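You operate a simulated robot arm through the tools that you are given. There is no shell and no other tool.

Carry out the task below with a simulated robot arm. There is one attempt and no reset: what you move stays moved.

JOB
Switch off, then slacken the aprons: both red tension knobs down to A.
Fine: loosen the grey lever above each first and tighten it after.

Only the result counts: the job must be done as asked and must still hold three seconds after the hand-in. Knocking over, shifting, dropping, spilling or breaking anything else fails it.

ROBOT AND FRAMES
A 6-joint arm with a fingered hand, fixed in place. Base frame: the origin is at the foot of the arm, x ahead of it, y to its left, z up. Readings come in cm, rad, newtons and seconds.
With the tool pointing down near the work surface it reaches from about 10 to 74 cm from the base axis. Its first joint turns from -2.007 to 2.007 rad. Payload 4 kg.
The TCP is the grasp point between the finger pads, 2.6 cm short of the fingertips. In the tool frame z runs along the fingers and y along their closing line. Largest opening 16.4 cm; the body of the gripper starts 7.3 cm behind the TCP. The gripper is a hand of 5 fingers: y runs from the thumb to the fingers, the wrist lies at [0, 0, -23.9] in the tool frame, and closing takes about 1.5 s.
Orientation is that of the tool frame in the base frame, as a unit quaternion [w, x, y, z]. With the fingers straight down and closing along the base's y, the tool's x points along the base's -x, its y along +y and its z along -z.

CONTROLS
- The arm moves only by the tool play_rows. Its argument "motion" is a list of rows, each an object (a shift or turn left out is 0, a gripper value left out holds the last) with "travel": the shift along the tool's x, y, z in cm, a list of three; "angular": the turn, a rotation vector about the tool's x, y, z in rad, a list of three. In form: [{"travel": [tx, ty, tz], "angular": [wx, wy, wz]}, ...]. A call has 1 to 20 rows; each row shifts and turns the commanded pose from where the row before left it, along the tool's axes as they then stand. "jaw" is the closure in counts, from 0 (fully open) to 255 (shut), set as the call begins (left out, the last holds). A row lasts 0.2 s, in which the tool goes at most 5 cm and 0.15 rad; a call with a longer step from one row to the next is refused whole, and so is a gripper value outside its range. A pose out of reach is approached as far as the arm can. The call stops where the force on the tool passes 40 N (or 10 N more than at its start, if that is more) or the arm is blocked; 0.2 s more then pass. The fingers move at their own pace (about 4.5 cm/s each) and stop on an object; they squeeze with about 24 N. The grip force told is the motor's: it shows also when the fingers shut on nothing. Time passes only in rows, and 0.2 s behind the last, so rows that do not move let the fingers close. It gives the time, the measured TCP pose, the force on the tool (base axes), the opening and the grip force at its end, in the units of the frame above (readings bear some noise), with the torque about the TCP (base axes, N m) and any sound that the robot's microphone picked up.
- Cameras (640 x 400 px; columns grow to the right, rows downward): "scene" is fixed at [4.93, -50.55, 186.41]; the picture's right is [-0.81, -0.58, 0.00], its down [-0.50, 0.69, -0.52] and it looks along [0.30, -0.42, -0.85] (base axes); focal length 312 px, centre (320, 200). "wrist" rides on the gripper at [5, -7, -9.3] in the tool frame; the picture's right is [0.81, 0.59, 0.00], its down [-0.43, 0.60, -0.68] and it looks along [-0.40, 0.55, 0.74] (tool axes); focal length 270 px, centre (320, 200). There is no depth. A picture from a camera that has moved, and an enlarged one, comes with that camera's place and axes in the base frame and with its lens. The place of the scene camera against the robot may be out by one fixed shift of up to 1.2 cm in any direction.
- camera(camera): a new picture of that camera. It takes no simulated time.
- slide_trunk(by): slides the trunk up (or, below 0, down) by that many cm; the arm rides with it, the base frame stays. It gives what a move gives, with no picture.
- finger_targets(finger1, finger2, finger3, finger4, thumb_bend): sets how far each is bent, from 0 (flat) to 1 (curled in); at 0.3 the hand is open as for a grip, at 0.7 the pads meet at the TCP. One left out holds its place. A second passes; each finger stops where it meets its share of the squeeze, and holds until it gets a number again. A gripper value or a shape takes the hand back. It gives what a move gives, with no picture; readings hold the bend of each and the force on the fingers (four entries, about 0 where the hand has none), thumb and palm.
- grasp_type(shape): the hand has 5 fingers and takes this shape, open, in about a second: jaw (thumb against the fingers, like two jaws); tri (thumb and two fingers); tip (a fingertip pinch); poke (one finger out to press); point (the index stretched); flat (the hand flat); cup (the hand cupped); fist (a fist). The gripper value then closes the fingers along that shape, each until it touches; the sizes above hold for jaw. It gives what a move gives, with no picture.
- inspect(camera, box): a new picture of the part [left, top, right, bottom] of that camera's present view, enlarged. It takes no simulated time.
- close_job(): hands the job in; it is judged then, once.

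Places have to be worked out from the pictures, the camera data and where the tool is seen. Open the gripper and draw the arm clear of the work before you hand the job in, unless the task says otherwise.

The tools are called after "Call:" as name(argument=value, ...) on one line, values as JSON. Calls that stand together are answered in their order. play_rows: Moves the arm, as the interface text tells. Its arguments: {"type":"object","properties":{"motion":{"type":"array","items":{"type":"object","properties":{"travel":{"type":"array","items":{"type":"number"}},"angular":{"type":"array","items":{"type":"number"}}}}},"jaw":{"type":"number"}},"required":["motion"]} The other tools are called the same way: slide_trunk (by) slides the trunk up or down; grasp_type (shape) gives the hand a shape; finger_targets (finger1, finger2, finger3, finger4, thumb_bend) moves the fingers one by one; camera (camera) takes a picture; inspect (camera, box) takes an enlarged picture of a part of a camera's view; close_job () hands the job in.

At the start:

```text
t: 0.0
tcp_pos: [22.79, -46.59, 149.59]
tool_rot: [0.0, 0.0, 1.0, 0.001]
force: [-0.4, 0.0, 0.1]
moment: [0.0, -0.02, 0.01]
width: 16.36
grip_force: 0.0
shape: jaw
bend: [0.3, 0.3, 0.3, 0.3, 0.3]
finger forces: [0.1, 0.1, 0.1, 0.0, 0.0, 0.1]
trunk travel left (down, up): [-95.4, 3.6]
```

scene: 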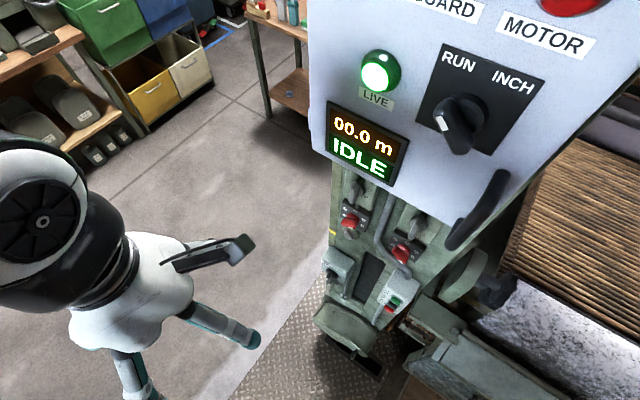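
wrist: 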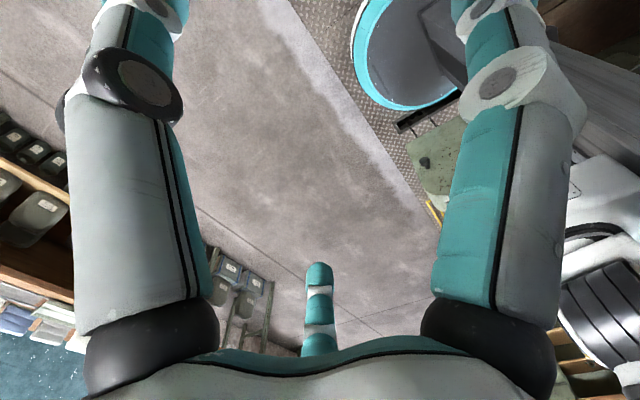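

I'll look at the scene more closely before moving anything.

Call:
inspect(camera="scene", box=[300, 150, 460, 250])

Call:
inspect(camera="scene", box=[300, 240, 460, 340])

Call:
inspect(camera="scene", box=[300, 0, 640, 212])

Call:
inspect(camera="wrist", box=[320, 0, 480, 220])

```text
4.00 times, centred on (380, 200) of scene
camera zoom: at [4.93, -50.55, 186.41], right [-0.81, -0.58, 0.0], down [-0.5, 0.69, -0.52], along [0.3, -0.42, -0.85], focal length 1248 px, centre (80, 200)
```

zoom: 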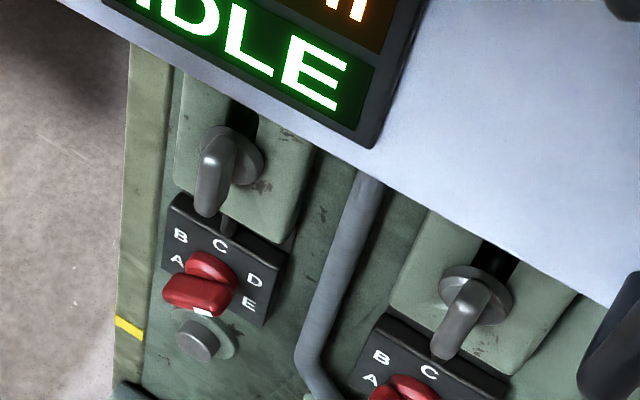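

```text
4.00 times, centred on (380, 290) of scene
camera zoom: at [4.93, -50.55, 186.41], right [-0.81, -0.58, 0.0], down [-0.5, 0.69, -0.52], along [0.3, -0.42, -0.85], focal length 1248 px, centre (80, -160)
```

zoom: 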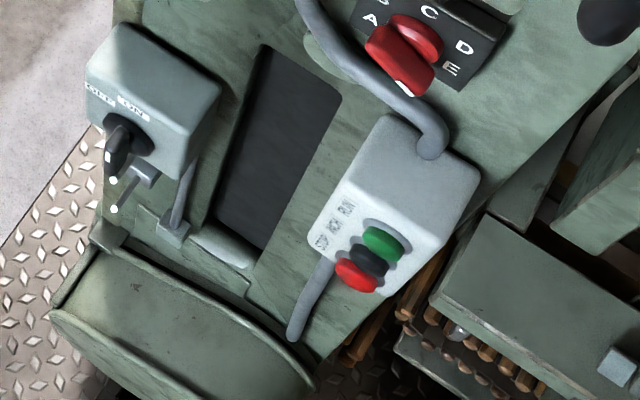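

```text
1.88 times, centred on (470, 106) of scene
camera zoom: at [4.93, -50.55, 186.41], right [-0.81, -0.58, 0.0], down [-0.5, 0.69, -0.52], along [0.3, -0.42, -0.85], focal length 587 px, centre (38, 377)
```

zoom: 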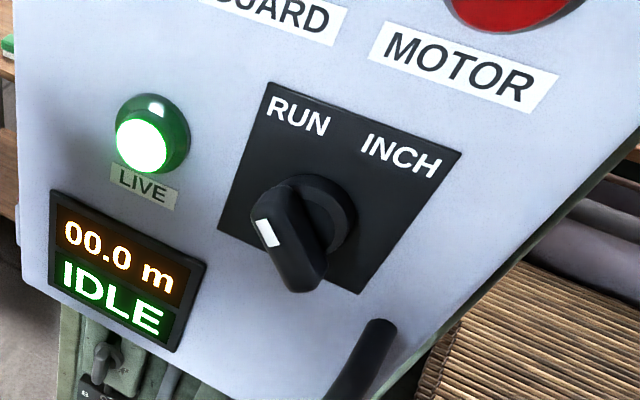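

```text
1.82 times, centred on (400, 110) of wrist
camera zoom: at [17.73, -53.57, 158.99], right [-0.81, 0.59, 0.0], down [0.43, 0.6, 0.68], along [0.4, 0.55, -0.74], focal length 491 px, centre (174, 364)
```

zoom: 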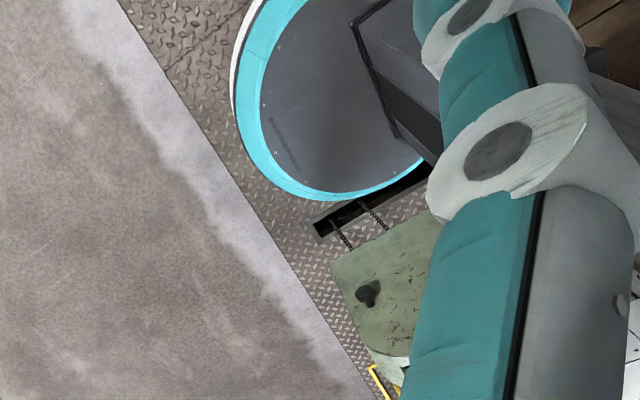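

The machine face looks along about +y, with the panel to the right of the robot. The work is two red A–E knobs with grey levers above them, plus an ON/OFF isolator on the small grey box. I'll turn the hand towards the machine in steps so the wrist camera can see it, backing off a little first.

Call:
play_rows(motion=[{"travel": [0, 3, 0]}, {"travel": [0, 3, 0]}, {"angular": [0.15, 0, 0]}, {"angular": [0.15, 0, 0]}, {"angular": [0.15, 0, 0]}, {"angular": [0.15, 0, 0]}, {"angular": [0.15, 0, 0]}, {"angular": [0.15, 0, 0]}])

Call:
camera(camera="wrist")

Call:
camera(camera="scene")

```text
t: 1.8
tcp_pos: [24.93, -43.28, 148.48]
tool_rot: [0.0, -0.001, 0.9, -0.435]
force: [0.5, 1.0, 0.3]
moment: [0.0, 0.01, -0.02]
width: 16.42
grip_force: 0.0
shape: jaw
bend: [0.3, 0.3, 0.3, 0.3, 0.3]
finger forces: [0.0, 0.1, 0.1, 0.0, 0.0, 0.0]
out of reach, approached as far as the arm can: row 6, 7, 8
trunk travel left (down, up): [-95.4, 3.6]
```

```text
taken
camera wrist: at [19.83, -40.33, 159.83], right [-0.81, 0.36, -0.46], down [0.43, 0.9, -0.05], along [0.4, -0.24, -0.89], focal length 270 px, centre (320, 200)
```

wrist: 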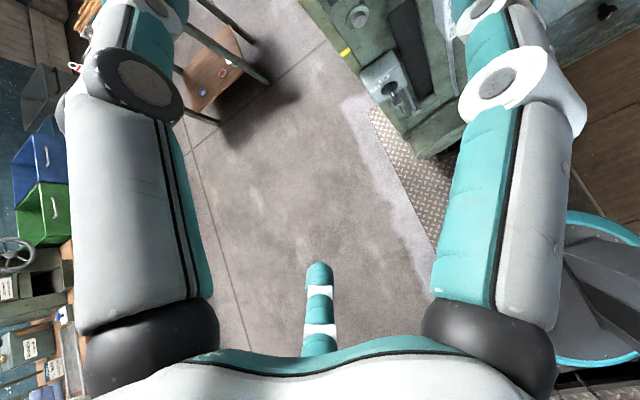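

```text
taken
```

scene: 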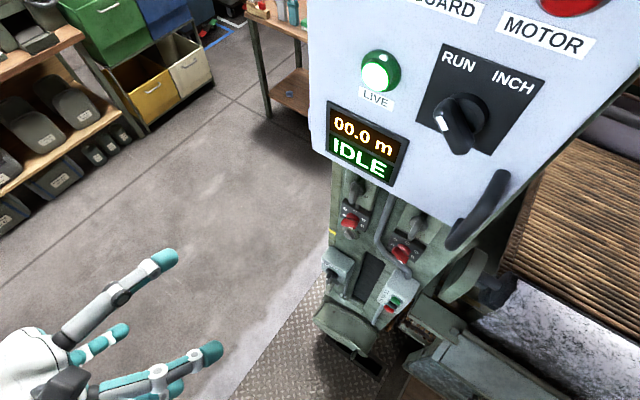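

The pose stopped short because the wrist limit was reached so close to the trunk. I'll enlarge the wrist view on the column to get first position fixes.

Call:
inspect(camera="wrist", box=[310, 0, 470, 100])

Call:
inspect(camera="scene", box=[310, 230, 410, 292])

```text
4.00 times, centred on (390, 50) of wrist
camera zoom: at [19.83, -40.33, 159.83], right [-0.81, 0.36, -0.46], down [0.43, 0.9, -0.05], along [0.4, -0.24, -0.89], focal length 1081 px, centre (40, 800)
```

zoom: 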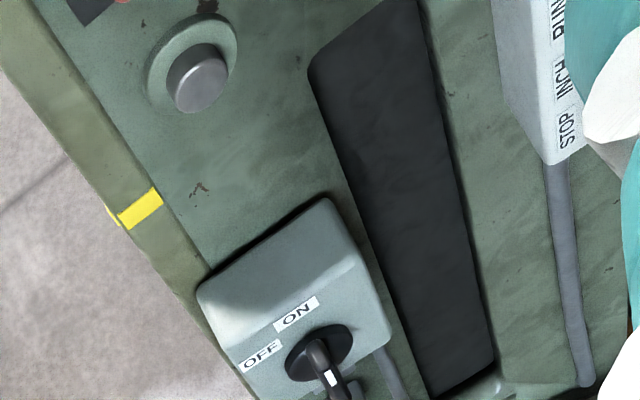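

```text
6.40 times, centred on (360, 261) of scene
camera zoom: at [4.93, -50.55, 186.41], right [-0.81, -0.58, 0.0], down [-0.5, 0.69, -0.52], along [0.3, -0.42, -0.85], focal length 1997 px, centre (64, -190)
```

zoom: 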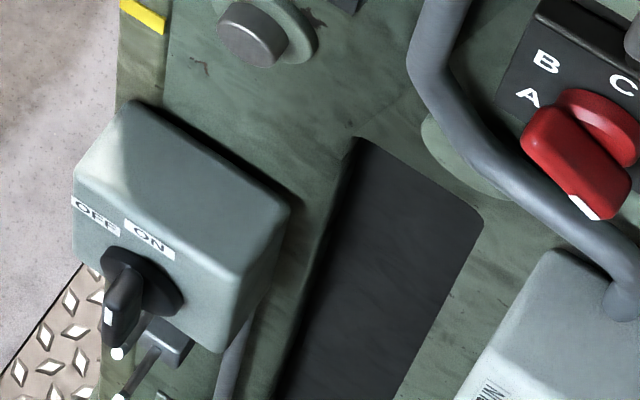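

First fixes put the isolator hub near (20.8, -80, 83), the round button near (19, -85, 107), and the red knobs near x≈19 and x≈5 at z≈118. The levers would be around z≈132. I'll push the hand a little towards the machine so the pose is reachable, then finish turning the tool horizontal towards -y.

Call:
play_rows(motion=[{"travel": [0, -2.5, 3.12]}, {"travel": [0, -2.5, 3.12]}, {"travel": [0, -2.5, 3.12]}, {"angular": [0.15, 0, 0]}, {"angular": [0.15, 0, 0]}, {"angular": [0.15, 0, 0]}, {"angular": [0.15, 0, 0]}, {"angular": [0.0708, 0, 0]}, {}])

Call:
camera(camera="wrist")

Call:
camera(camera="scene")

```text
t: 3.8
tcp_pos: [24.76, -55.39, 148.66]
tool_rot: [0.0, 0.0, 0.707, -0.707]
force: [0.1, -0.2, 0.4]
moment: [-0.03, 0.01, -0.02]
width: 16.37
grip_force: 0.0
shape: jaw
bend: [0.3, 0.3, 0.3, 0.3, 0.3]
finger forces: [0.1, 0.0, 0.0, 0.0, 0.1, 0.0]
trunk travel left (down, up): [-95.4, 3.6]
```

```text
taken
camera wrist: at [19.75, -46.06, 155.65], right [-0.81, 0.0, -0.59], down [0.43, 0.68, -0.6], along [0.4, -0.74, -0.55], focal length 270 px, centre (320, 200)
```

wrist: 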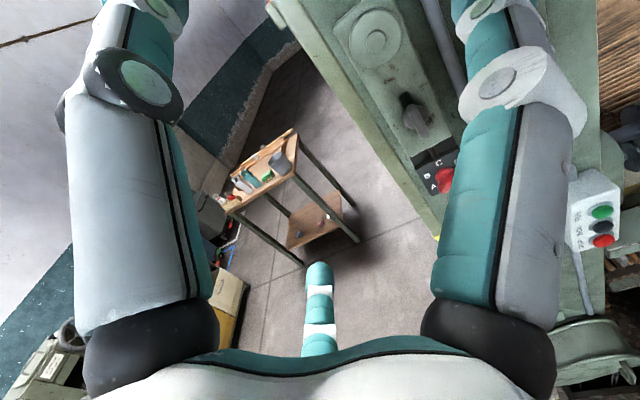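

```text
taken
```

scene: 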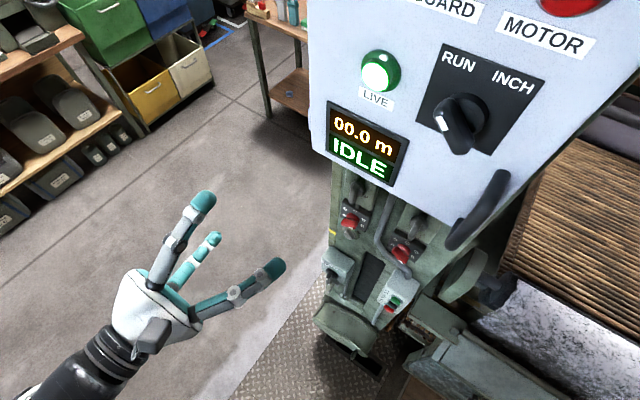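

Measured pose is (24.8, -55.4, 148.7) with the tool now level. The wrist view confirms the knob and lever near x≈19, and the overhanging panel stays above z≈150. I'll slide the trunk down and shift towards -x so I can view both knob and lever sets.

Call:
slide_trunk(by=-15)

Call:
play_rows(motion=[{"travel": [4, 0, 0]}, {"travel": [4, 0, 0]}, {"travel": [4, 0, 0]}, {"travel": [4, 0, 0]}, {"travel": [3, 0, 0]}, {}])

Call:
camera(camera="wrist")

Call:
camera(camera="scene")

```text
t: 5.5
tcp_pos: [24.75, -55.5, 133.64]
tool_rot: [0.001, 0.001, -0.707, 0.708]
force: [0.5, 0.8, -0.2]
moment: [-0.02, 0.01, -0.01]
width: 16.39
grip_force: 0.1
shape: jaw
bend: [0.3, 0.3, 0.3, 0.3, 0.3]
finger forces: [0.0, 0.1, 0.0, 0.0, 0.0, 0.0]
trunk travel left (down, up): [-80.4, 18.6]
```

```text
t: 7.0
tcp_pos: [11.56, -54.73, 134.58]
tool_rot: [-0.007, 0.007, 0.709, -0.706]
force: [-0.1, 0.0, 0.5]
moment: [-0.02, 0.05, -0.02]
width: 16.4
grip_force: 0.1
shape: jaw
bend: [0.3, 0.3, 0.3, 0.3, 0.3]
finger forces: [0.1, 0.1, 0.0, 0.0, 0.0, 0.0]
out of reach, approached as far as the arm can: row 4, 5
trunk travel left (down, up): [-80.4, 18.6]
```

```text
taken
camera wrist: at [6.82, -45.25, 141.68], right [-0.81, 0.02, -0.59], down [0.45, 0.67, -0.59], along [0.38, -0.74, -0.55], focal length 270 px, centre (320, 200)
```

wrist: 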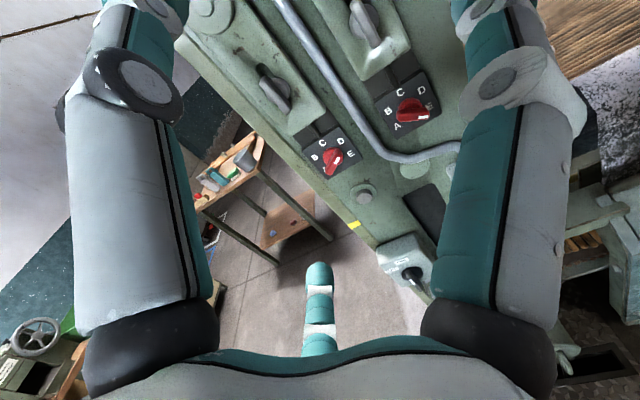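

```text
taken
```

scene: 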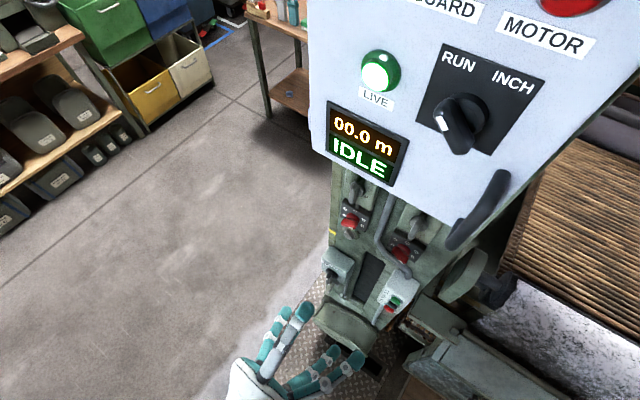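

Good view now. I'll enlarge both knobs, both levers and the isolator.

Call:
inspect(camera="wrist", box=[240, 50, 400, 200])

Call:
inspect(camera="wrist", box=[330, 0, 470, 160])

Call:
inspect(camera="wrist", box=[360, 220, 450, 300])

```text
2.67 times, centred on (320, 125) of wrist
camera zoom: at [6.82, -45.25, 141.68], right [-0.81, 0.02, -0.59], down [0.45, 0.67, -0.59], along [0.38, -0.74, -0.55], focal length 721 px, centre (320, 400)
```

zoom: 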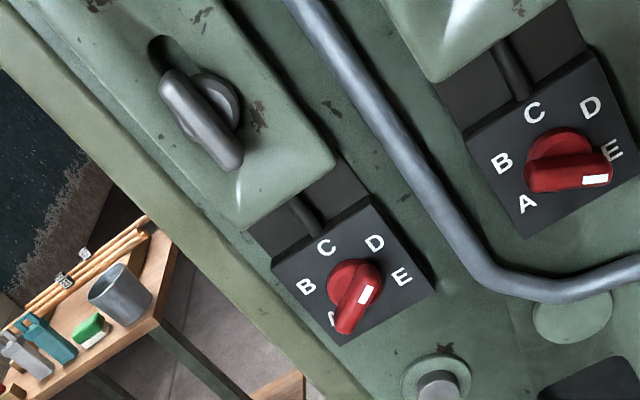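

```text
2.50 times, centred on (400, 80) of wrist
camera zoom: at [6.82, -45.25, 141.68], right [-0.81, 0.02, -0.59], down [0.45, 0.67, -0.59], along [0.38, -0.74, -0.55], focal length 676 px, centre (120, 500)
```

zoom: 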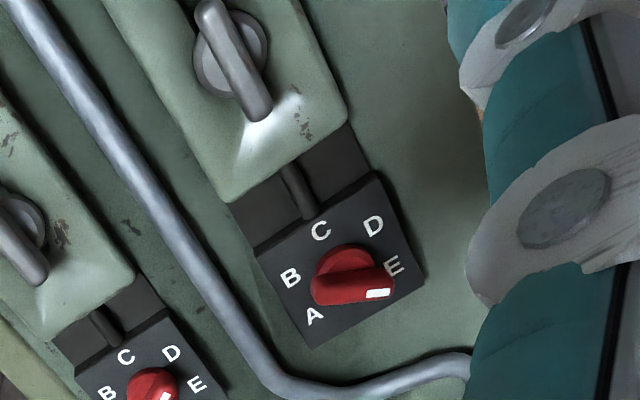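

```text
5.00 times, centred on (405, 260) of wrist
camera zoom: at [6.82, -45.25, 141.68], right [-0.81, 0.02, -0.59], down [0.45, 0.67, -0.59], along [0.38, -0.74, -0.55], focal length 1351 px, centre (-105, -100)
```

zoom: 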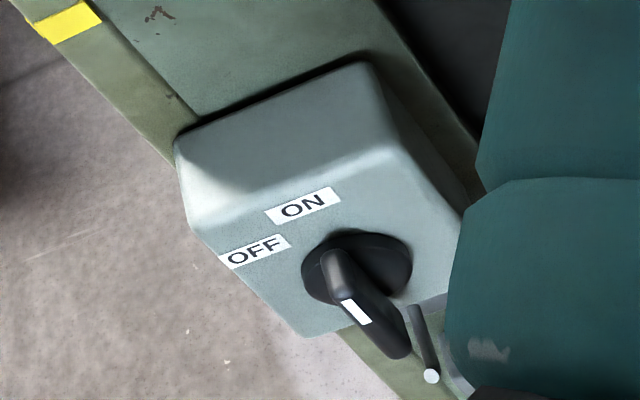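

The second knob (x≈5) has its white mark towards E. The first knob's pointer isn't clear yet, so I'll zoom further on both knobs and levers.

Call:
inspect(camera="wrist", box=[305, 120, 365, 180])

Call:
inspect(camera="scene", box=[335, 180, 385, 250])

Call:
inspect(camera="wrist", box=[240, 50, 320, 130])

Call:
inspect(camera="scene", box=[385, 200, 445, 270])

```text
6.67 times, centred on (335, 150) of wrist
camera zoom: at [6.82, -45.25, 141.68], right [-0.81, 0.02, -0.59], down [0.45, 0.67, -0.59], along [0.38, -0.74, -0.55], focal length 1802 px, centre (220, 533)
```

zoom: 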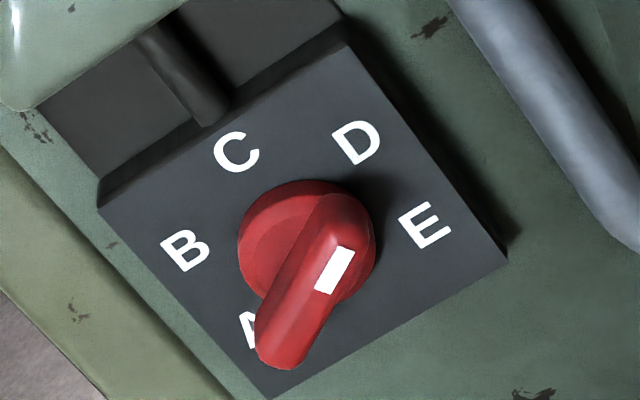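

```text
5.71 times, centred on (360, 215) of scene
camera zoom: at [4.93, -50.55, 186.41], right [-0.81, -0.58, 0.0], down [-0.5, 0.69, -0.52], along [0.3, -0.42, -0.85], focal length 1783 px, centre (91, 114)
```

zoom: 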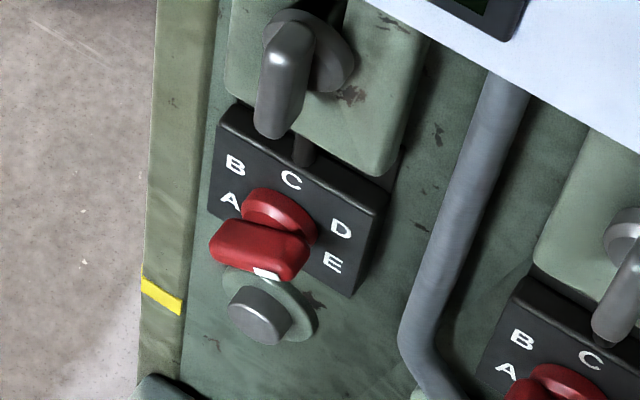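

```text
5.00 times, centred on (280, 90) of wrist
camera zoom: at [6.82, -45.25, 141.68], right [-0.81, 0.02, -0.59], down [0.45, 0.67, -0.59], along [0.38, -0.74, -0.55], focal length 1351 px, centre (520, 750)
```

zoom: 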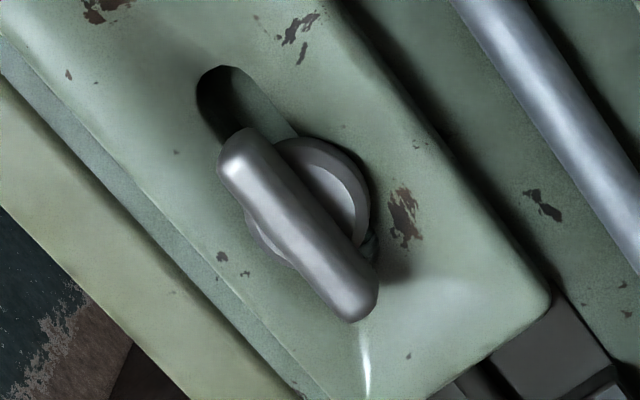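

```text
5.71 times, centred on (415, 235) of scene
camera zoom: at [4.93, -50.55, 186.41], right [-0.81, -0.58, 0.0], down [-0.5, 0.69, -0.52], along [0.3, -0.42, -0.85], focal length 1783 px, centre (-223, 0)
```

zoom: 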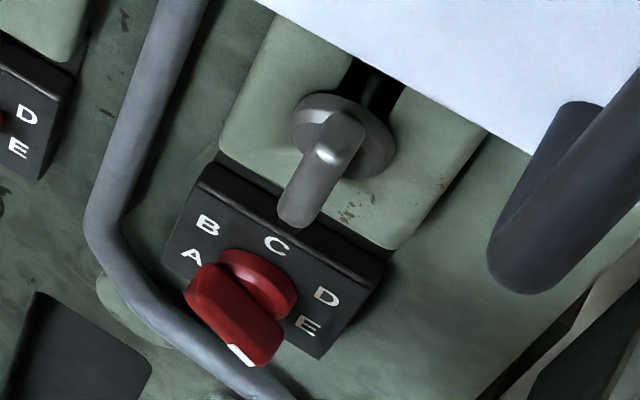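

The white mark shows knob 1 (x≈19) at D and knob 2 at E, so both turn counter-clockwise (seen from the front) to A. Before touching anything I'll look at how the hand's digits lie.

Call:
inspect(camera="scene", box=[210, 280, 390, 400])

Call:
grasp_type(shape="tip")

Call:
inspect(camera="scene", box=[210, 280, 390, 400])

Call:
camera(camera="wrist")

```text
3.33 times, centred on (300, 340) of scene
camera zoom: at [4.93, -50.55, 186.41], right [-0.81, -0.58, 0.0], down [-0.5, 0.69, -0.52], along [0.3, -0.42, -0.85], focal length 1040 px, centre (387, -267)
```

zoom: 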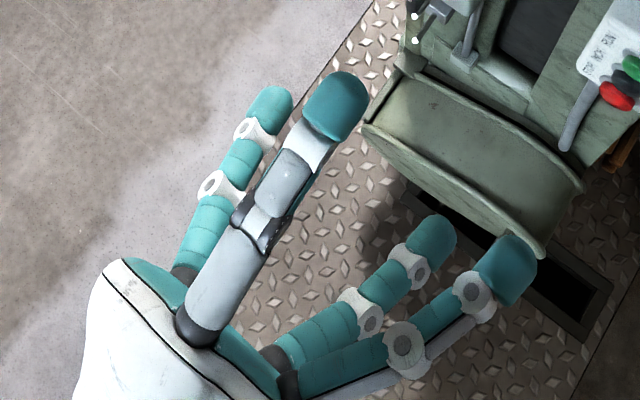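

```text
t: 7.8
tcp_pos: [11.62, -54.58, 134.63]
tool_rot: [-0.007, 0.007, 0.708, -0.706]
force: [0.4, -0.1, -0.3]
moment: [-0.03, -0.01, 0.02]
width: 16.38
grip_force: 0.0
shape: tip
bend: [0.14, 0.3, 0.3, 0.14, 0.3]
finger forces: [0.0, 0.0, 0.0, 0.0, 0.0, 0.1]
trunk travel left (down, up): [-80.4, 18.6]
```

```text
3.33 times, centred on (300, 340) of scene
camera zoom: at [4.93, -50.55, 186.41], right [-0.81, -0.58, 0.0], down [-0.5, 0.69, -0.52], along [0.3, -0.42, -0.85], focal length 1040 px, centre (387, -267)
```

zoom: 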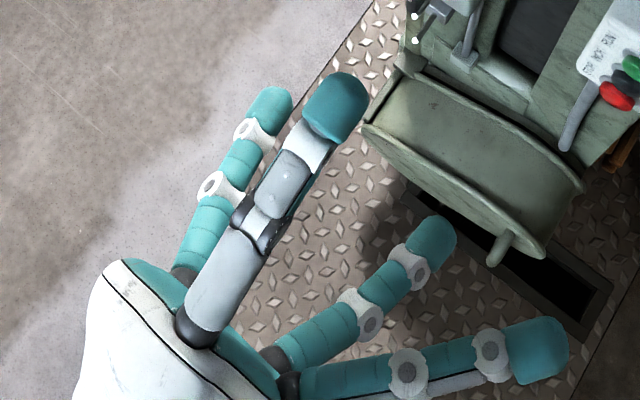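

```text
taken
camera wrist: at [6.81, -45.22, 141.69], right [-0.81, 0.02, -0.59], down [0.45, 0.67, -0.59], along [0.38, -0.74, -0.55], focal length 270 px, centre (320, 200)
```

wrist: 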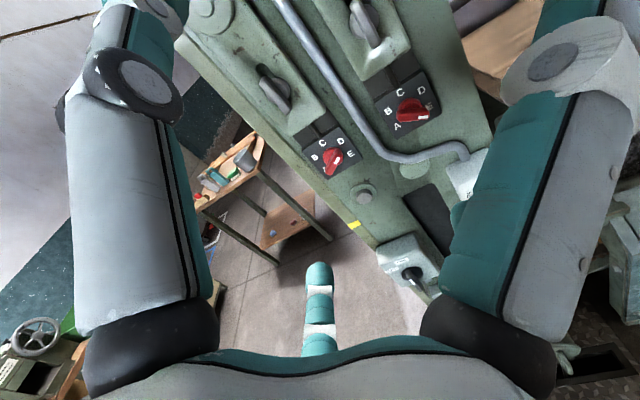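

In "tip" shape, fingers 1 and 4 flare outward, so "jaw" looks simpler. I'll go back to jaw and half-close it in free air to see how opening relates to counts.

Call:
grasp_type(shape="jaw")

Call:
play_rows(motion=[{"travel": [0, 0, 3]}, {"travel": [0, 0, 3]}, {}, {}, {}, {}, {}, {}], jaw=160)

Call:
camera(camera="scene")

Call:
camera(camera="wrist")

```text
t: 8.8
tcp_pos: [11.76, -54.56, 134.68]
tool_rot: [-0.007, 0.006, 0.708, -0.706]
force: [0.4, 0.1, -0.5]
moment: [0.01, 0.03, -0.01]
width: 16.4
grip_force: 0.0
shape: jaw
bend: [0.3, 0.3, 0.3, 0.3, 0.3]
finger forces: [0.1, 0.1, 0.0, 0.0, 0.0, 0.0]
trunk travel left (down, up): [-80.4, 18.6]
```

```text
t: 10.6
tcp_pos: [13.14, -60.34, 135.12]
tool_rot: [-0.003, 0.003, 0.708, -0.707]
force: [-0.1, 1.4, -0.4]
moment: [0.01, -0.01, 0.01]
width: 6.16
grip_force: 0.0
shape: jaw
bend: [0.43, 0.43, 0.43, 0.43, 0.7]
finger forces: [0.0, 0.0, 0.0, 0.1, 0.0, 0.1]
out of reach, approached as far as the arm can: row 1, 2
trunk travel left (down, up): [-80.4, 18.6]
```

```text
taken
```

scene: 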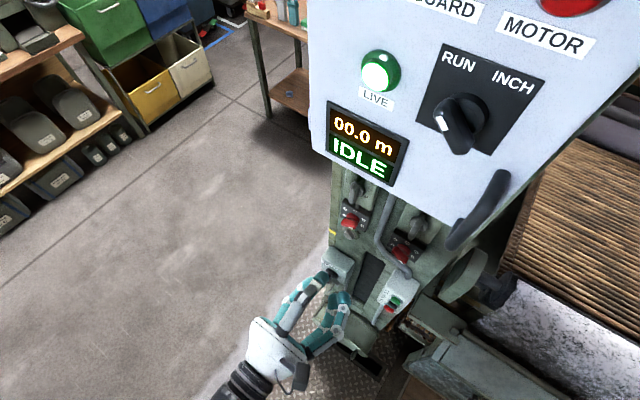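

```text
taken
camera wrist: at [8.27, -50.97, 142.16], right [-0.81, 0.01, -0.59], down [0.44, 0.68, -0.59], along [0.39, -0.74, -0.55], focal length 270 px, centre (320, 200)
```

wrist: 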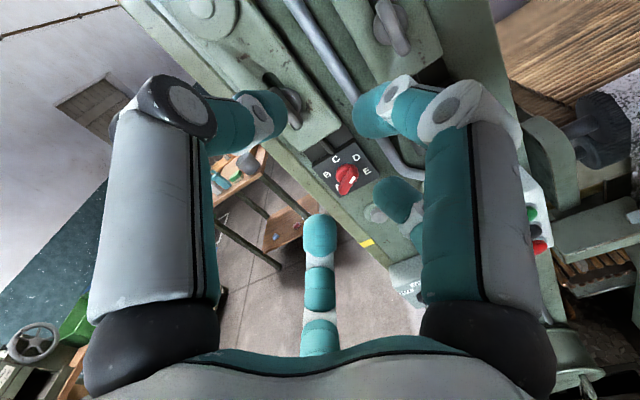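

At 160 counts the digits form a ring around the TCP, with the thumb opposite and the fingers spread. I'll check the "tri" shape as a candidate for bars, half-closed, from both cameras.

Call:
grasp_type(shape="tri")

Call:
play_rows(motion=[{"travel": [-3, 0, 0]}, {"travel": [-3, 0, 0]}, {}, {}, {}, {}, {}, {}], jaw=200)

Call:
inspect(camera="scene", box=[200, 250, 400, 400])

Call:
camera(camera="wrist")

```text
t: 11.4
tcp_pos: [13.14, -60.29, 135.11]
tool_rot: [-0.003, 0.003, 0.708, -0.706]
force: [-0.9, -0.2, -0.1]
moment: [-0.02, 0.0, 0.01]
width: 16.37
grip_force: 0.1
shape: tri
bend: [0.14, 0.3, 0.3, 0.14, 0.3]
finger forces: [0.1, 0.0, 0.1, 0.1, 0.0, 0.0]
trunk travel left (down, up): [-80.4, 18.6]
```

```text
t: 13.2
tcp_pos: [19.48, -60.19, 135.05]
tool_rot: [0.0, 0.001, 0.707, -0.707]
force: [0.7, -0.7, 0.4]
moment: [0.02, 0.02, -0.01]
width: 3.57
grip_force: 0.1
shape: tri
bend: [0.14, 0.53, 0.53, 0.14, 0.7]
finger forces: [0.1, 0.0, 0.0, 0.0, 0.0, 0.1]
trunk travel left (down, up): [-80.4, 18.6]
```

```text
2.67 times, centred on (300, 325) of scene
camera zoom: at [4.93, -50.55, 186.41], right [-0.81, -0.58, 0.0], down [-0.5, 0.69, -0.52], along [0.3, -0.42, -0.85], focal length 832 px, centre (373, -133)
```

zoom: 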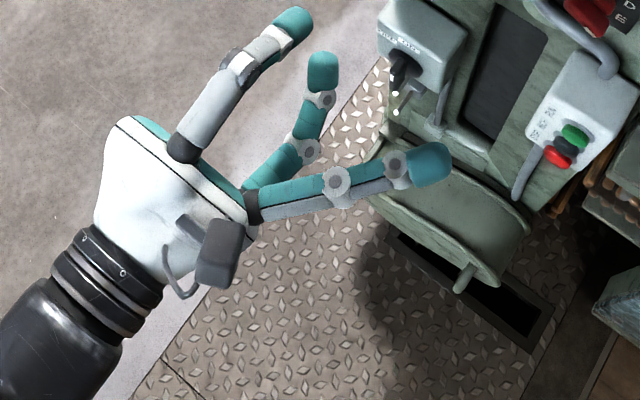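

```text
taken
camera wrist: at [14.37, -50.89, 141.99], right [-0.81, 0.0, -0.59], down [0.43, 0.68, -0.59], along [0.4, -0.74, -0.55], focal length 270 px, centre (320, 200)
```

wrist: 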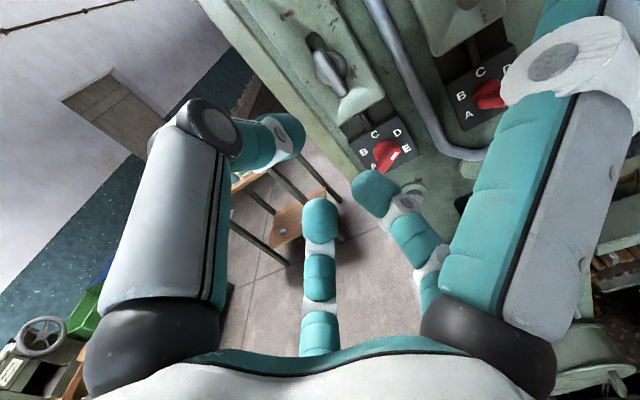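

In "tri", the thumb pad comes to the TCP plane, fingers 2 and 3 close opposite it at about ±2.5 cm, and 1 and 4 stick out. I'll try curling fingers 1 and 4 fully out of the way.

Call:
finger_targets(finger1=1.0, finger4=1.0, finger2=0.45, finger3=0.45, thumb_bend=0.45)

Call:
inspect(camera="scene", box=[200, 250, 400, 400])

Call:
camera(camera="wrist")

```text
t: 14.2
tcp_pos: [19.37, -60.22, 134.96]
tool_rot: [-0.001, -0.001, 0.707, -0.707]
force: [0.6, 1.0, 0.0]
moment: [0.02, 0.01, 0.0]
width: 4.73
grip_force: 0.1
shape: fingers
bend: [0.74, 0.45, 0.45, 0.74, 0.45]
finger forces: [0.0, 0.0, 0.0, 0.0, 0.0, 0.0]
trunk travel left (down, up): [-80.4, 18.6]
```

```text
2.67 times, centred on (300, 325) of scene
camera zoom: at [4.93, -50.55, 186.41], right [-0.81, -0.58, 0.0], down [-0.5, 0.69, -0.52], along [0.3, -0.42, -0.85], focal length 832 px, centre (373, -133)
```

zoom: 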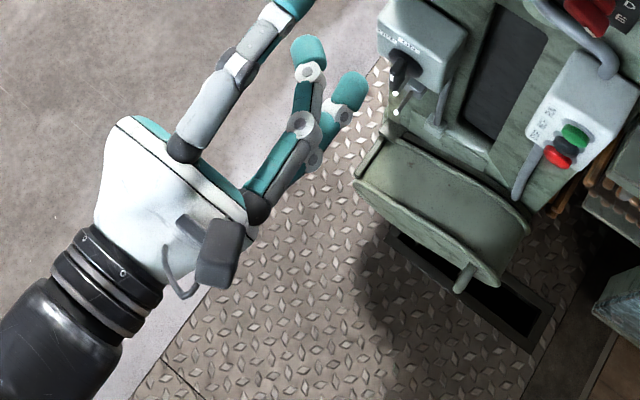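

```text
taken
camera wrist: at [14.36, -50.89, 141.99], right [-0.81, 0.0, -0.59], down [0.43, 0.68, -0.59], along [0.4, -0.74, -0.55], focal length 270 px, centre (320, 200)
```

wrist: 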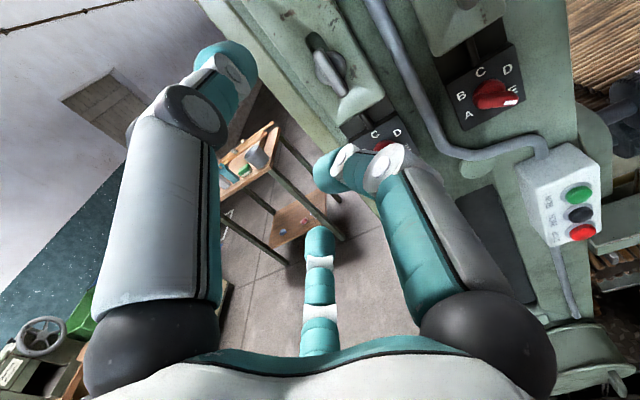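

Fingers 1 and 4 are still travelling (0.74). I'll let them finish curling and look again.

Call:
finger_targets(finger1=1.0, finger4=1.0)

Call:
inspect(camera="scene", box=[200, 250, 400, 400])

Call:
camera(camera="wrist")

```text
t: 15.2
tcp_pos: [19.29, -60.15, 134.95]
tool_rot: [0.0, 0.0, 0.707, -0.707]
force: [0.4, -0.1, -1.0]
moment: [0.0, -0.03, -0.01]
width: 4.71
grip_force: 0.0
shape: fingers
bend: [0.75, 0.45, 0.45, 0.75, 0.45]
finger forces: [0.0, 0.0, 0.0, 0.1, 0.1, 0.1]
trunk travel left (down, up): [-80.4, 18.6]
```

```text
2.67 times, centred on (300, 325) of scene
camera zoom: at [4.93, -50.55, 186.41], right [-0.81, -0.58, 0.0], down [-0.5, 0.69, -0.52], along [0.3, -0.42, -0.85], focal length 832 px, centre (373, -133)
```

zoom: 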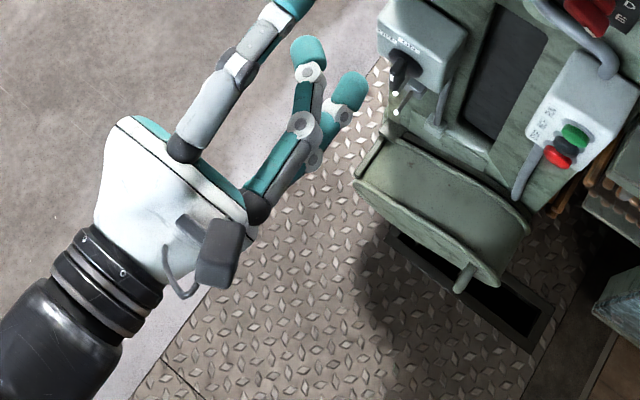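

```text
taken
camera wrist: at [14.36, -50.89, 141.99], right [-0.81, 0.0, -0.59], down [0.43, 0.68, -0.59], along [0.4, -0.74, -0.55], focal length 270 px, centre (320, 200)
```

wrist: 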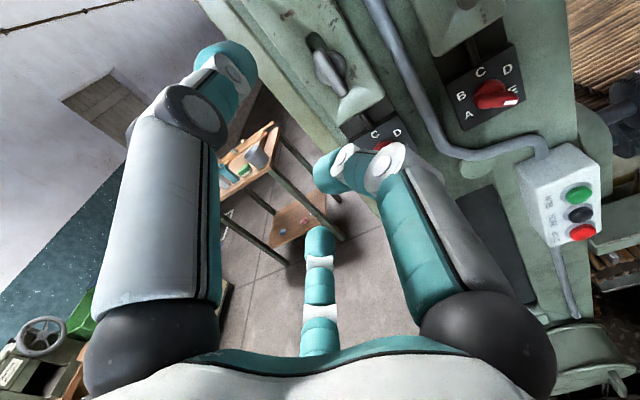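

Fingers stop at 0.75 bend and would then cross the grip zone, so plain "jaw" is better. The isolator comes first: I'll return to jaw and lower the trunk in steps so the wrist camera can locate it.

Call:
grasp_type(shape="jaw")

Call:
inspect(camera="wrist", box=[270, 0, 520, 160])

Call:
slide_trunk(by=-25)

Call:
camera(camera="wrist")

Call:
camera(camera="scene")

```text
t: 16.1
tcp_pos: [19.31, -60.2, 134.87]
tool_rot: [-0.001, 0.0, 0.707, -0.707]
force: [-0.2, -0.1, -0.1]
moment: [-0.01, -0.07, -0.02]
width: 16.38
grip_force: 0.0
shape: jaw
bend: [0.3, 0.3, 0.3, 0.3, 0.3]
finger forces: [0.0, 0.0, 0.1, 0.0, 0.0, 0.0]
trunk travel left (down, up): [-80.4, 18.6]
```

```text
2.50 times, centred on (395, 80) of wrist
camera zoom: at [14.36, -50.89, 141.99], right [-0.81, 0.0, -0.59], down [0.43, 0.68, -0.59], along [0.4, -0.74, -0.55], focal length 676 px, centre (132, 500)
```

zoom: 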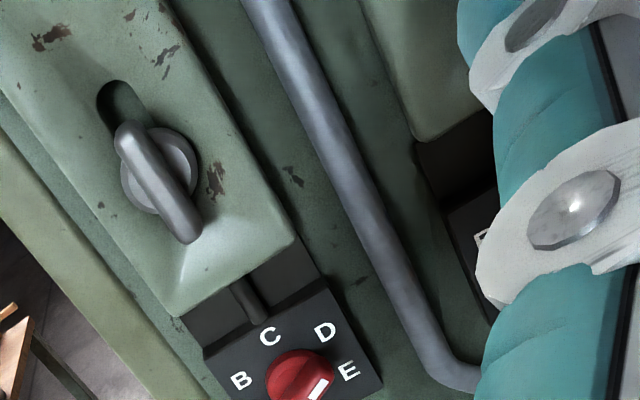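

```text
t: 18.7
tcp_pos: [19.4, -60.2, 109.95]
tool_rot: [0.0, 0.0, 0.707, -0.707]
force: [-0.7, -0.1, -0.9]
moment: [0.0, 0.02, 0.02]
width: 16.36
grip_force: 0.0
shape: jaw
bend: [0.3, 0.3, 0.3, 0.3, 0.3]
finger forces: [0.0, 0.1, 0.0, 0.0, 0.1, 0.0]
trunk travel left (down, up): [-55.4, 43.6]
```

```text
taken
camera wrist: at [14.36, -50.89, 117.0], right [-0.81, 0.0, -0.59], down [0.43, 0.68, -0.59], along [0.4, -0.74, -0.55], focal length 270 px, centre (320, 200)
```

wrist: 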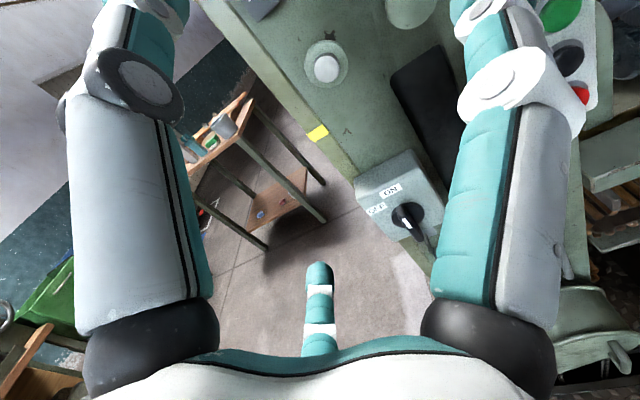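

```text
taken
```

scene: 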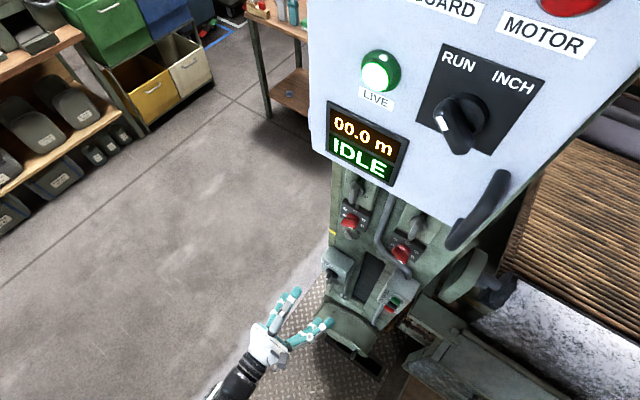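

I'll zoom on the isolator from here, then lower another 15 cm for a second bearing on it.

Call:
inspect(camera="wrist", box=[345, 145, 445, 265])

Call:
slide_trunk(by=-15)

Call:
camera(camera="wrist")

Call:
inspect(camera="wrist", box=[340, 80, 450, 210])

```text
3.33 times, centred on (395, 205) of wrist
camera zoom: at [14.36, -50.89, 117.0], right [-0.81, 0.0, -0.59], down [0.43, 0.68, -0.59], along [0.4, -0.74, -0.55], focal length 901 px, centre (70, 183)
```

zoom: 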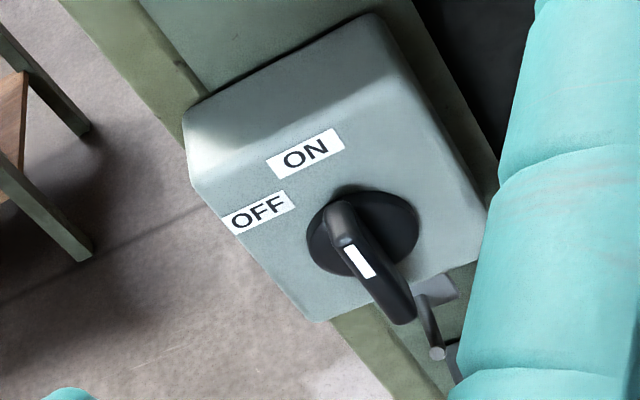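

```text
t: 20.5
tcp_pos: [19.46, -60.12, 94.91]
tool_rot: [0.0, 0.0, -0.707, 0.707]
force: [0.0, 0.4, -0.7]
moment: [0.0, 0.02, -0.03]
width: 16.43
grip_force: 0.0
shape: jaw
bend: [0.3, 0.3, 0.3, 0.3, 0.3]
finger forces: [0.0, 0.1, 0.0, 0.0, 0.1, 0.1]
trunk travel left (down, up): [-40.4, 58.6]
```

```text
taken
camera wrist: at [14.36, -50.88, 102.0], right [-0.81, 0.0, -0.59], down [0.43, 0.68, -0.59], along [0.4, -0.74, -0.55], focal length 270 px, centre (320, 200)
```

wrist: 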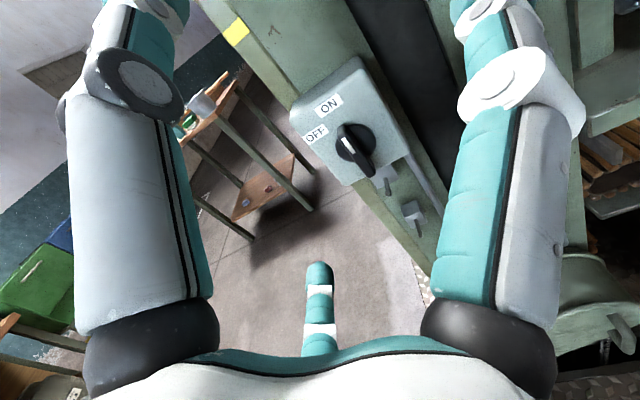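

```text
3.08 times, centred on (395, 145) of wrist
camera zoom: at [14.36, -50.88, 102.0], right [-0.81, 0.0, -0.59], down [0.43, 0.68, -0.59], along [0.4, -0.74, -0.55], focal length 832 px, centre (89, 369)
```

zoom: 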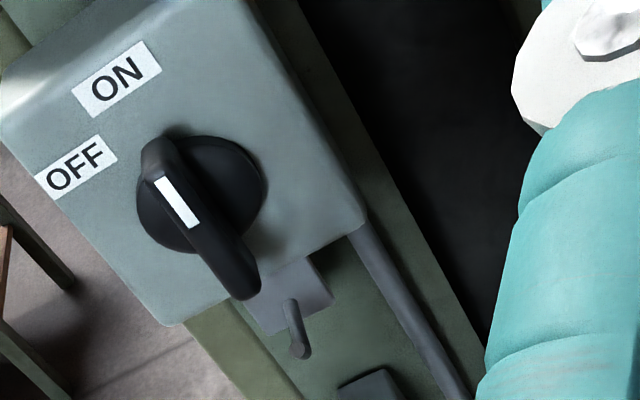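

Two bearings put the isolator hub at (20.8, -78.9, 85.9). Its bar is vertical, about 7 cm long, with its outer face at y≈-75.7 and the mark pointing up to ON. OFF lies about 45° counter-clockwise. A peg tip near (20.8, -77, 78.1) must be avoided, so I'll use "tri" (fingers 1 and 4 out of the way), lower to z≈86 and roll the hand 90°.

Call:
grasp_type(shape="tri")

Call:
slide_trunk(by=-9)

Call:
play_rows(motion=[{"angular": [0, 0, 0.15]}, {"angular": [0, 0, 0.15]}, {"angular": [0, 0, 0.15]}, {"angular": [0, 0, 0.15]}, {"angular": [0, 0, 0.15]}, {"angular": [0, 0, 0.15]}, {"angular": [0, 0, 0.15]}, {"angular": [0, 0, 0.15]}, {"angular": [0, 0, 0.15]}, {"angular": [0, 0, 0.15]}, {"angular": [0, 0, 0.0708]}, {}])

Call:
camera(camera="wrist")

Call:
camera(camera="scene")

```text
t: 21.4
tcp_pos: [19.37, -60.22, 94.95]
tool_rot: [0.0, 0.0, -0.707, 0.708]
force: [0.9, -0.1, 0.3]
moment: [0.01, 0.01, 0.01]
width: 16.4
grip_force: 0.1
shape: tri
bend: [0.14, 0.3, 0.3, 0.14, 0.3]
finger forces: [0.0, 0.0, 0.0, 0.0, 0.0, 0.1]
trunk travel left (down, up): [-40.4, 58.6]
```

```text
t: 22.6
tcp_pos: [19.44, -60.18, 85.87]
tool_rot: [0.0, 0.0, 0.707, -0.707]
force: [-0.2, 0.2, -1.2]
moment: [0.0, 0.03, 0.02]
width: 16.36
grip_force: 0.2
shape: tri
bend: [0.14, 0.3, 0.3, 0.14, 0.3]
finger forces: [0.0, 0.0, 0.0, 0.0, 0.0, 0.0]
trunk travel left (down, up): [-31.4, 67.6]
```

```text
t: 25.2
tcp_pos: [19.24, -60.11, 85.91]
tool_rot: [0.5, 0.501, 0.5, -0.499]
force: [-1.0, 0.6, 0.1]
moment: [-0.01, 0.0, -0.03]
width: 16.41
grip_force: 0.0
shape: tri
bend: [0.14, 0.3, 0.3, 0.14, 0.3]
finger forces: [0.0, 0.1, 0.1, 0.1, 0.0, 0.0]
trunk travel left (down, up): [-31.4, 67.6]
```

```text
taken
camera wrist: at [12.37, -50.79, 80.98], right [0.59, 0.0, -0.81], down [0.59, 0.68, 0.43], along [0.55, -0.74, 0.4], focal length 270 px, centre (320, 200)
```

wrist: 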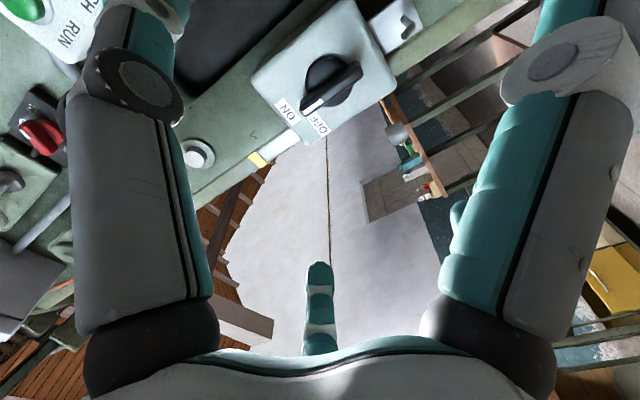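

```text
taken
```

scene: 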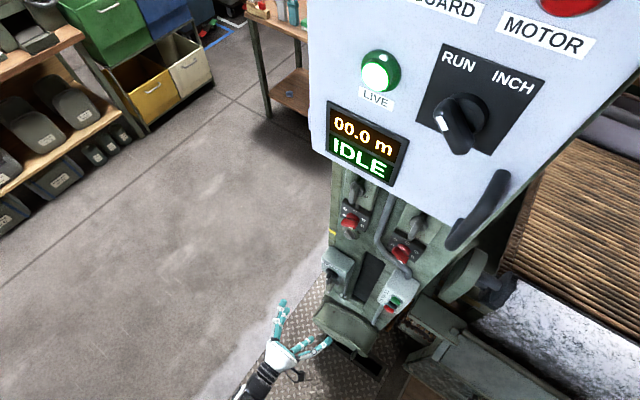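

The roll reached ψ=+90° cleanly (fingers at +x, thumb at -x). I'll re-measure the isolator from this new viewpoint as a cross-check.

Call:
inspect(camera="wrist", box=[250, 0, 430, 150])

```text
2.67 times, centred on (340, 75) of wrist
camera zoom: at [12.37, -50.79, 80.98], right [0.59, 0.0, -0.81], down [0.59, 0.68, 0.43], along [0.55, -0.74, 0.4], focal length 721 px, centre (267, 533)
```

zoom: 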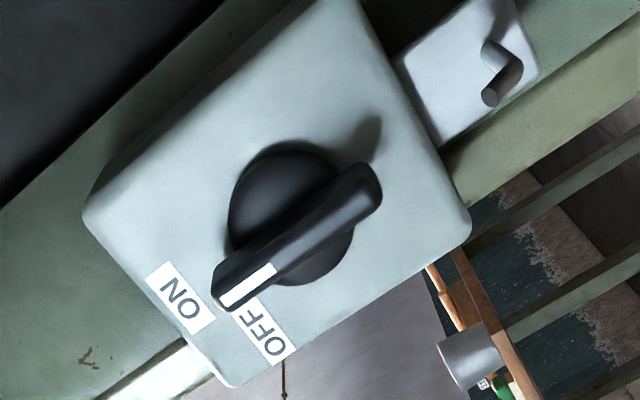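

Cross-check agrees: bar centre is at x≈20.8, z≈85.9, outer face y≈-75.7. I'll advance to TCP (20.15, -75.6, 85.9) with tri open, keeping well clear of the box face at y≈-79.5.

Call:
play_rows(motion=[{"travel": [0, 0.9, 0]}, {"travel": [0, 0, 3]}, {"travel": [0, 0, 3]}, {"travel": [0, 0, 3]}, {"travel": [0, 0, 2]}, {"travel": [0, 0, 2]}, {"travel": [0, 0, 1.5]}, {"travel": [0, 0, 1]}, {}])

Call:
camera(camera="wrist")

Call:
inspect(camera="scene", box=[270, 220, 430, 340])

```text
t: 27.2
tcp_pos: [20.4, -75.57, 85.94]
tool_rot: [0.499, 0.5, 0.5, -0.5]
force: [1.0, 0.5, -0.2]
moment: [-0.01, 0.01, 0.01]
width: 16.39
grip_force: 0.1
shape: tri
bend: [0.14, 0.3, 0.3, 0.14, 0.3]
finger forces: [0.0, 0.0, 0.0, 0.0, 0.0, 0.0]
trunk travel left (down, up): [-31.4, 67.6]
```

```text
taken
camera wrist: at [13.45, -66.25, 81.07], right [0.59, 0.0, -0.81], down [0.6, 0.68, 0.43], along [0.55, -0.74, 0.4], focal length 270 px, centre (320, 200)
```

wrist: 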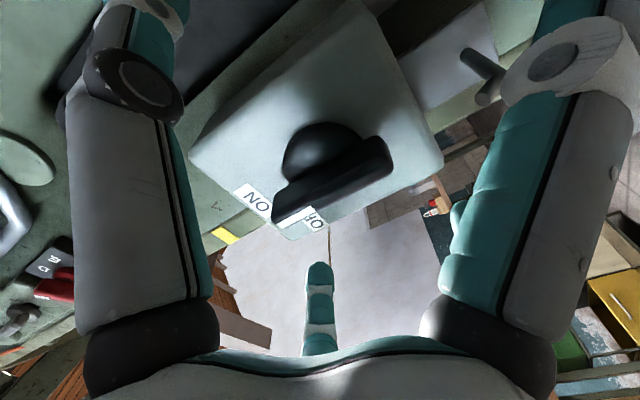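

```text
3.33 times, centred on (350, 280) of scene
camera zoom: at [4.93, -50.55, 186.41], right [-0.81, -0.58, 0.0], down [-0.5, 0.69, -0.52], along [0.3, -0.42, -0.85], focal length 1040 px, centre (220, -67)
```

zoom: 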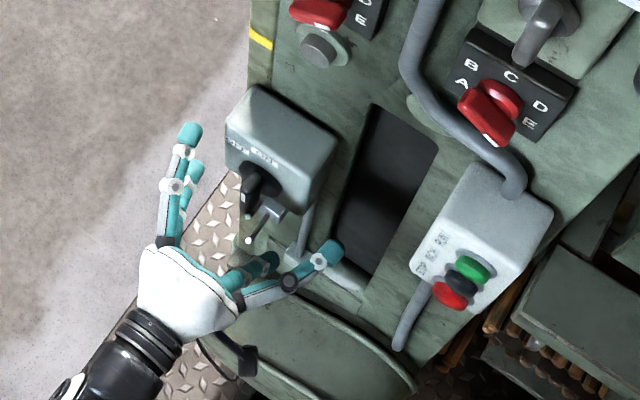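

The handle sits right at the grasp point with no contact forces. Closing the tri grip on the bar now.

Call:
play_rows(motion=[{}, {}, {}, {}, {}, {}, {}, {}, {}, {}, {}], jaw=255)

Call:
camera(camera="wrist")

Call:
inspect(camera="scene", box=[270, 220, 430, 340])

```text
t: 29.6
tcp_pos: [20.55, -75.63, 86.05]
tool_rot: [0.5, 0.5, 0.501, -0.5]
force: [1.5, -0.2, 0.8]
moment: [0.0, 0.0, 0.1]
width: 2.14
grip_force: 23.7
shape: tri
bend: [0.27, 0.8, 0.79, 0.27, 0.67]
finger forces: [0.1, 9.1, 10.1, 0.0, 17.3, 0.1]
trunk travel left (down, up): [-31.4, 67.6]
```

```text
taken
camera wrist: at [13.48, -66.23, 81.1], right [0.59, 0.0, -0.81], down [0.6, 0.68, 0.43], along [0.55, -0.74, 0.4], focal length 270 px, centre (320, 200)
```

wrist: 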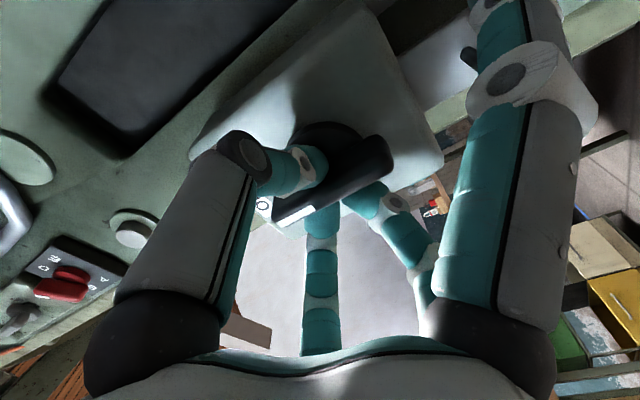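

```text
3.33 times, centred on (350, 280) of scene
camera zoom: at [4.93, -50.55, 186.41], right [-0.81, -0.58, 0.0], down [-0.5, 0.69, -0.52], along [0.3, -0.42, -0.85], focal length 1040 px, centre (220, -67)
```

zoom: 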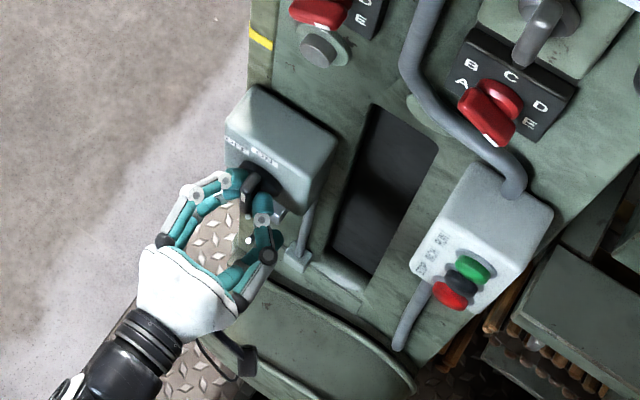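

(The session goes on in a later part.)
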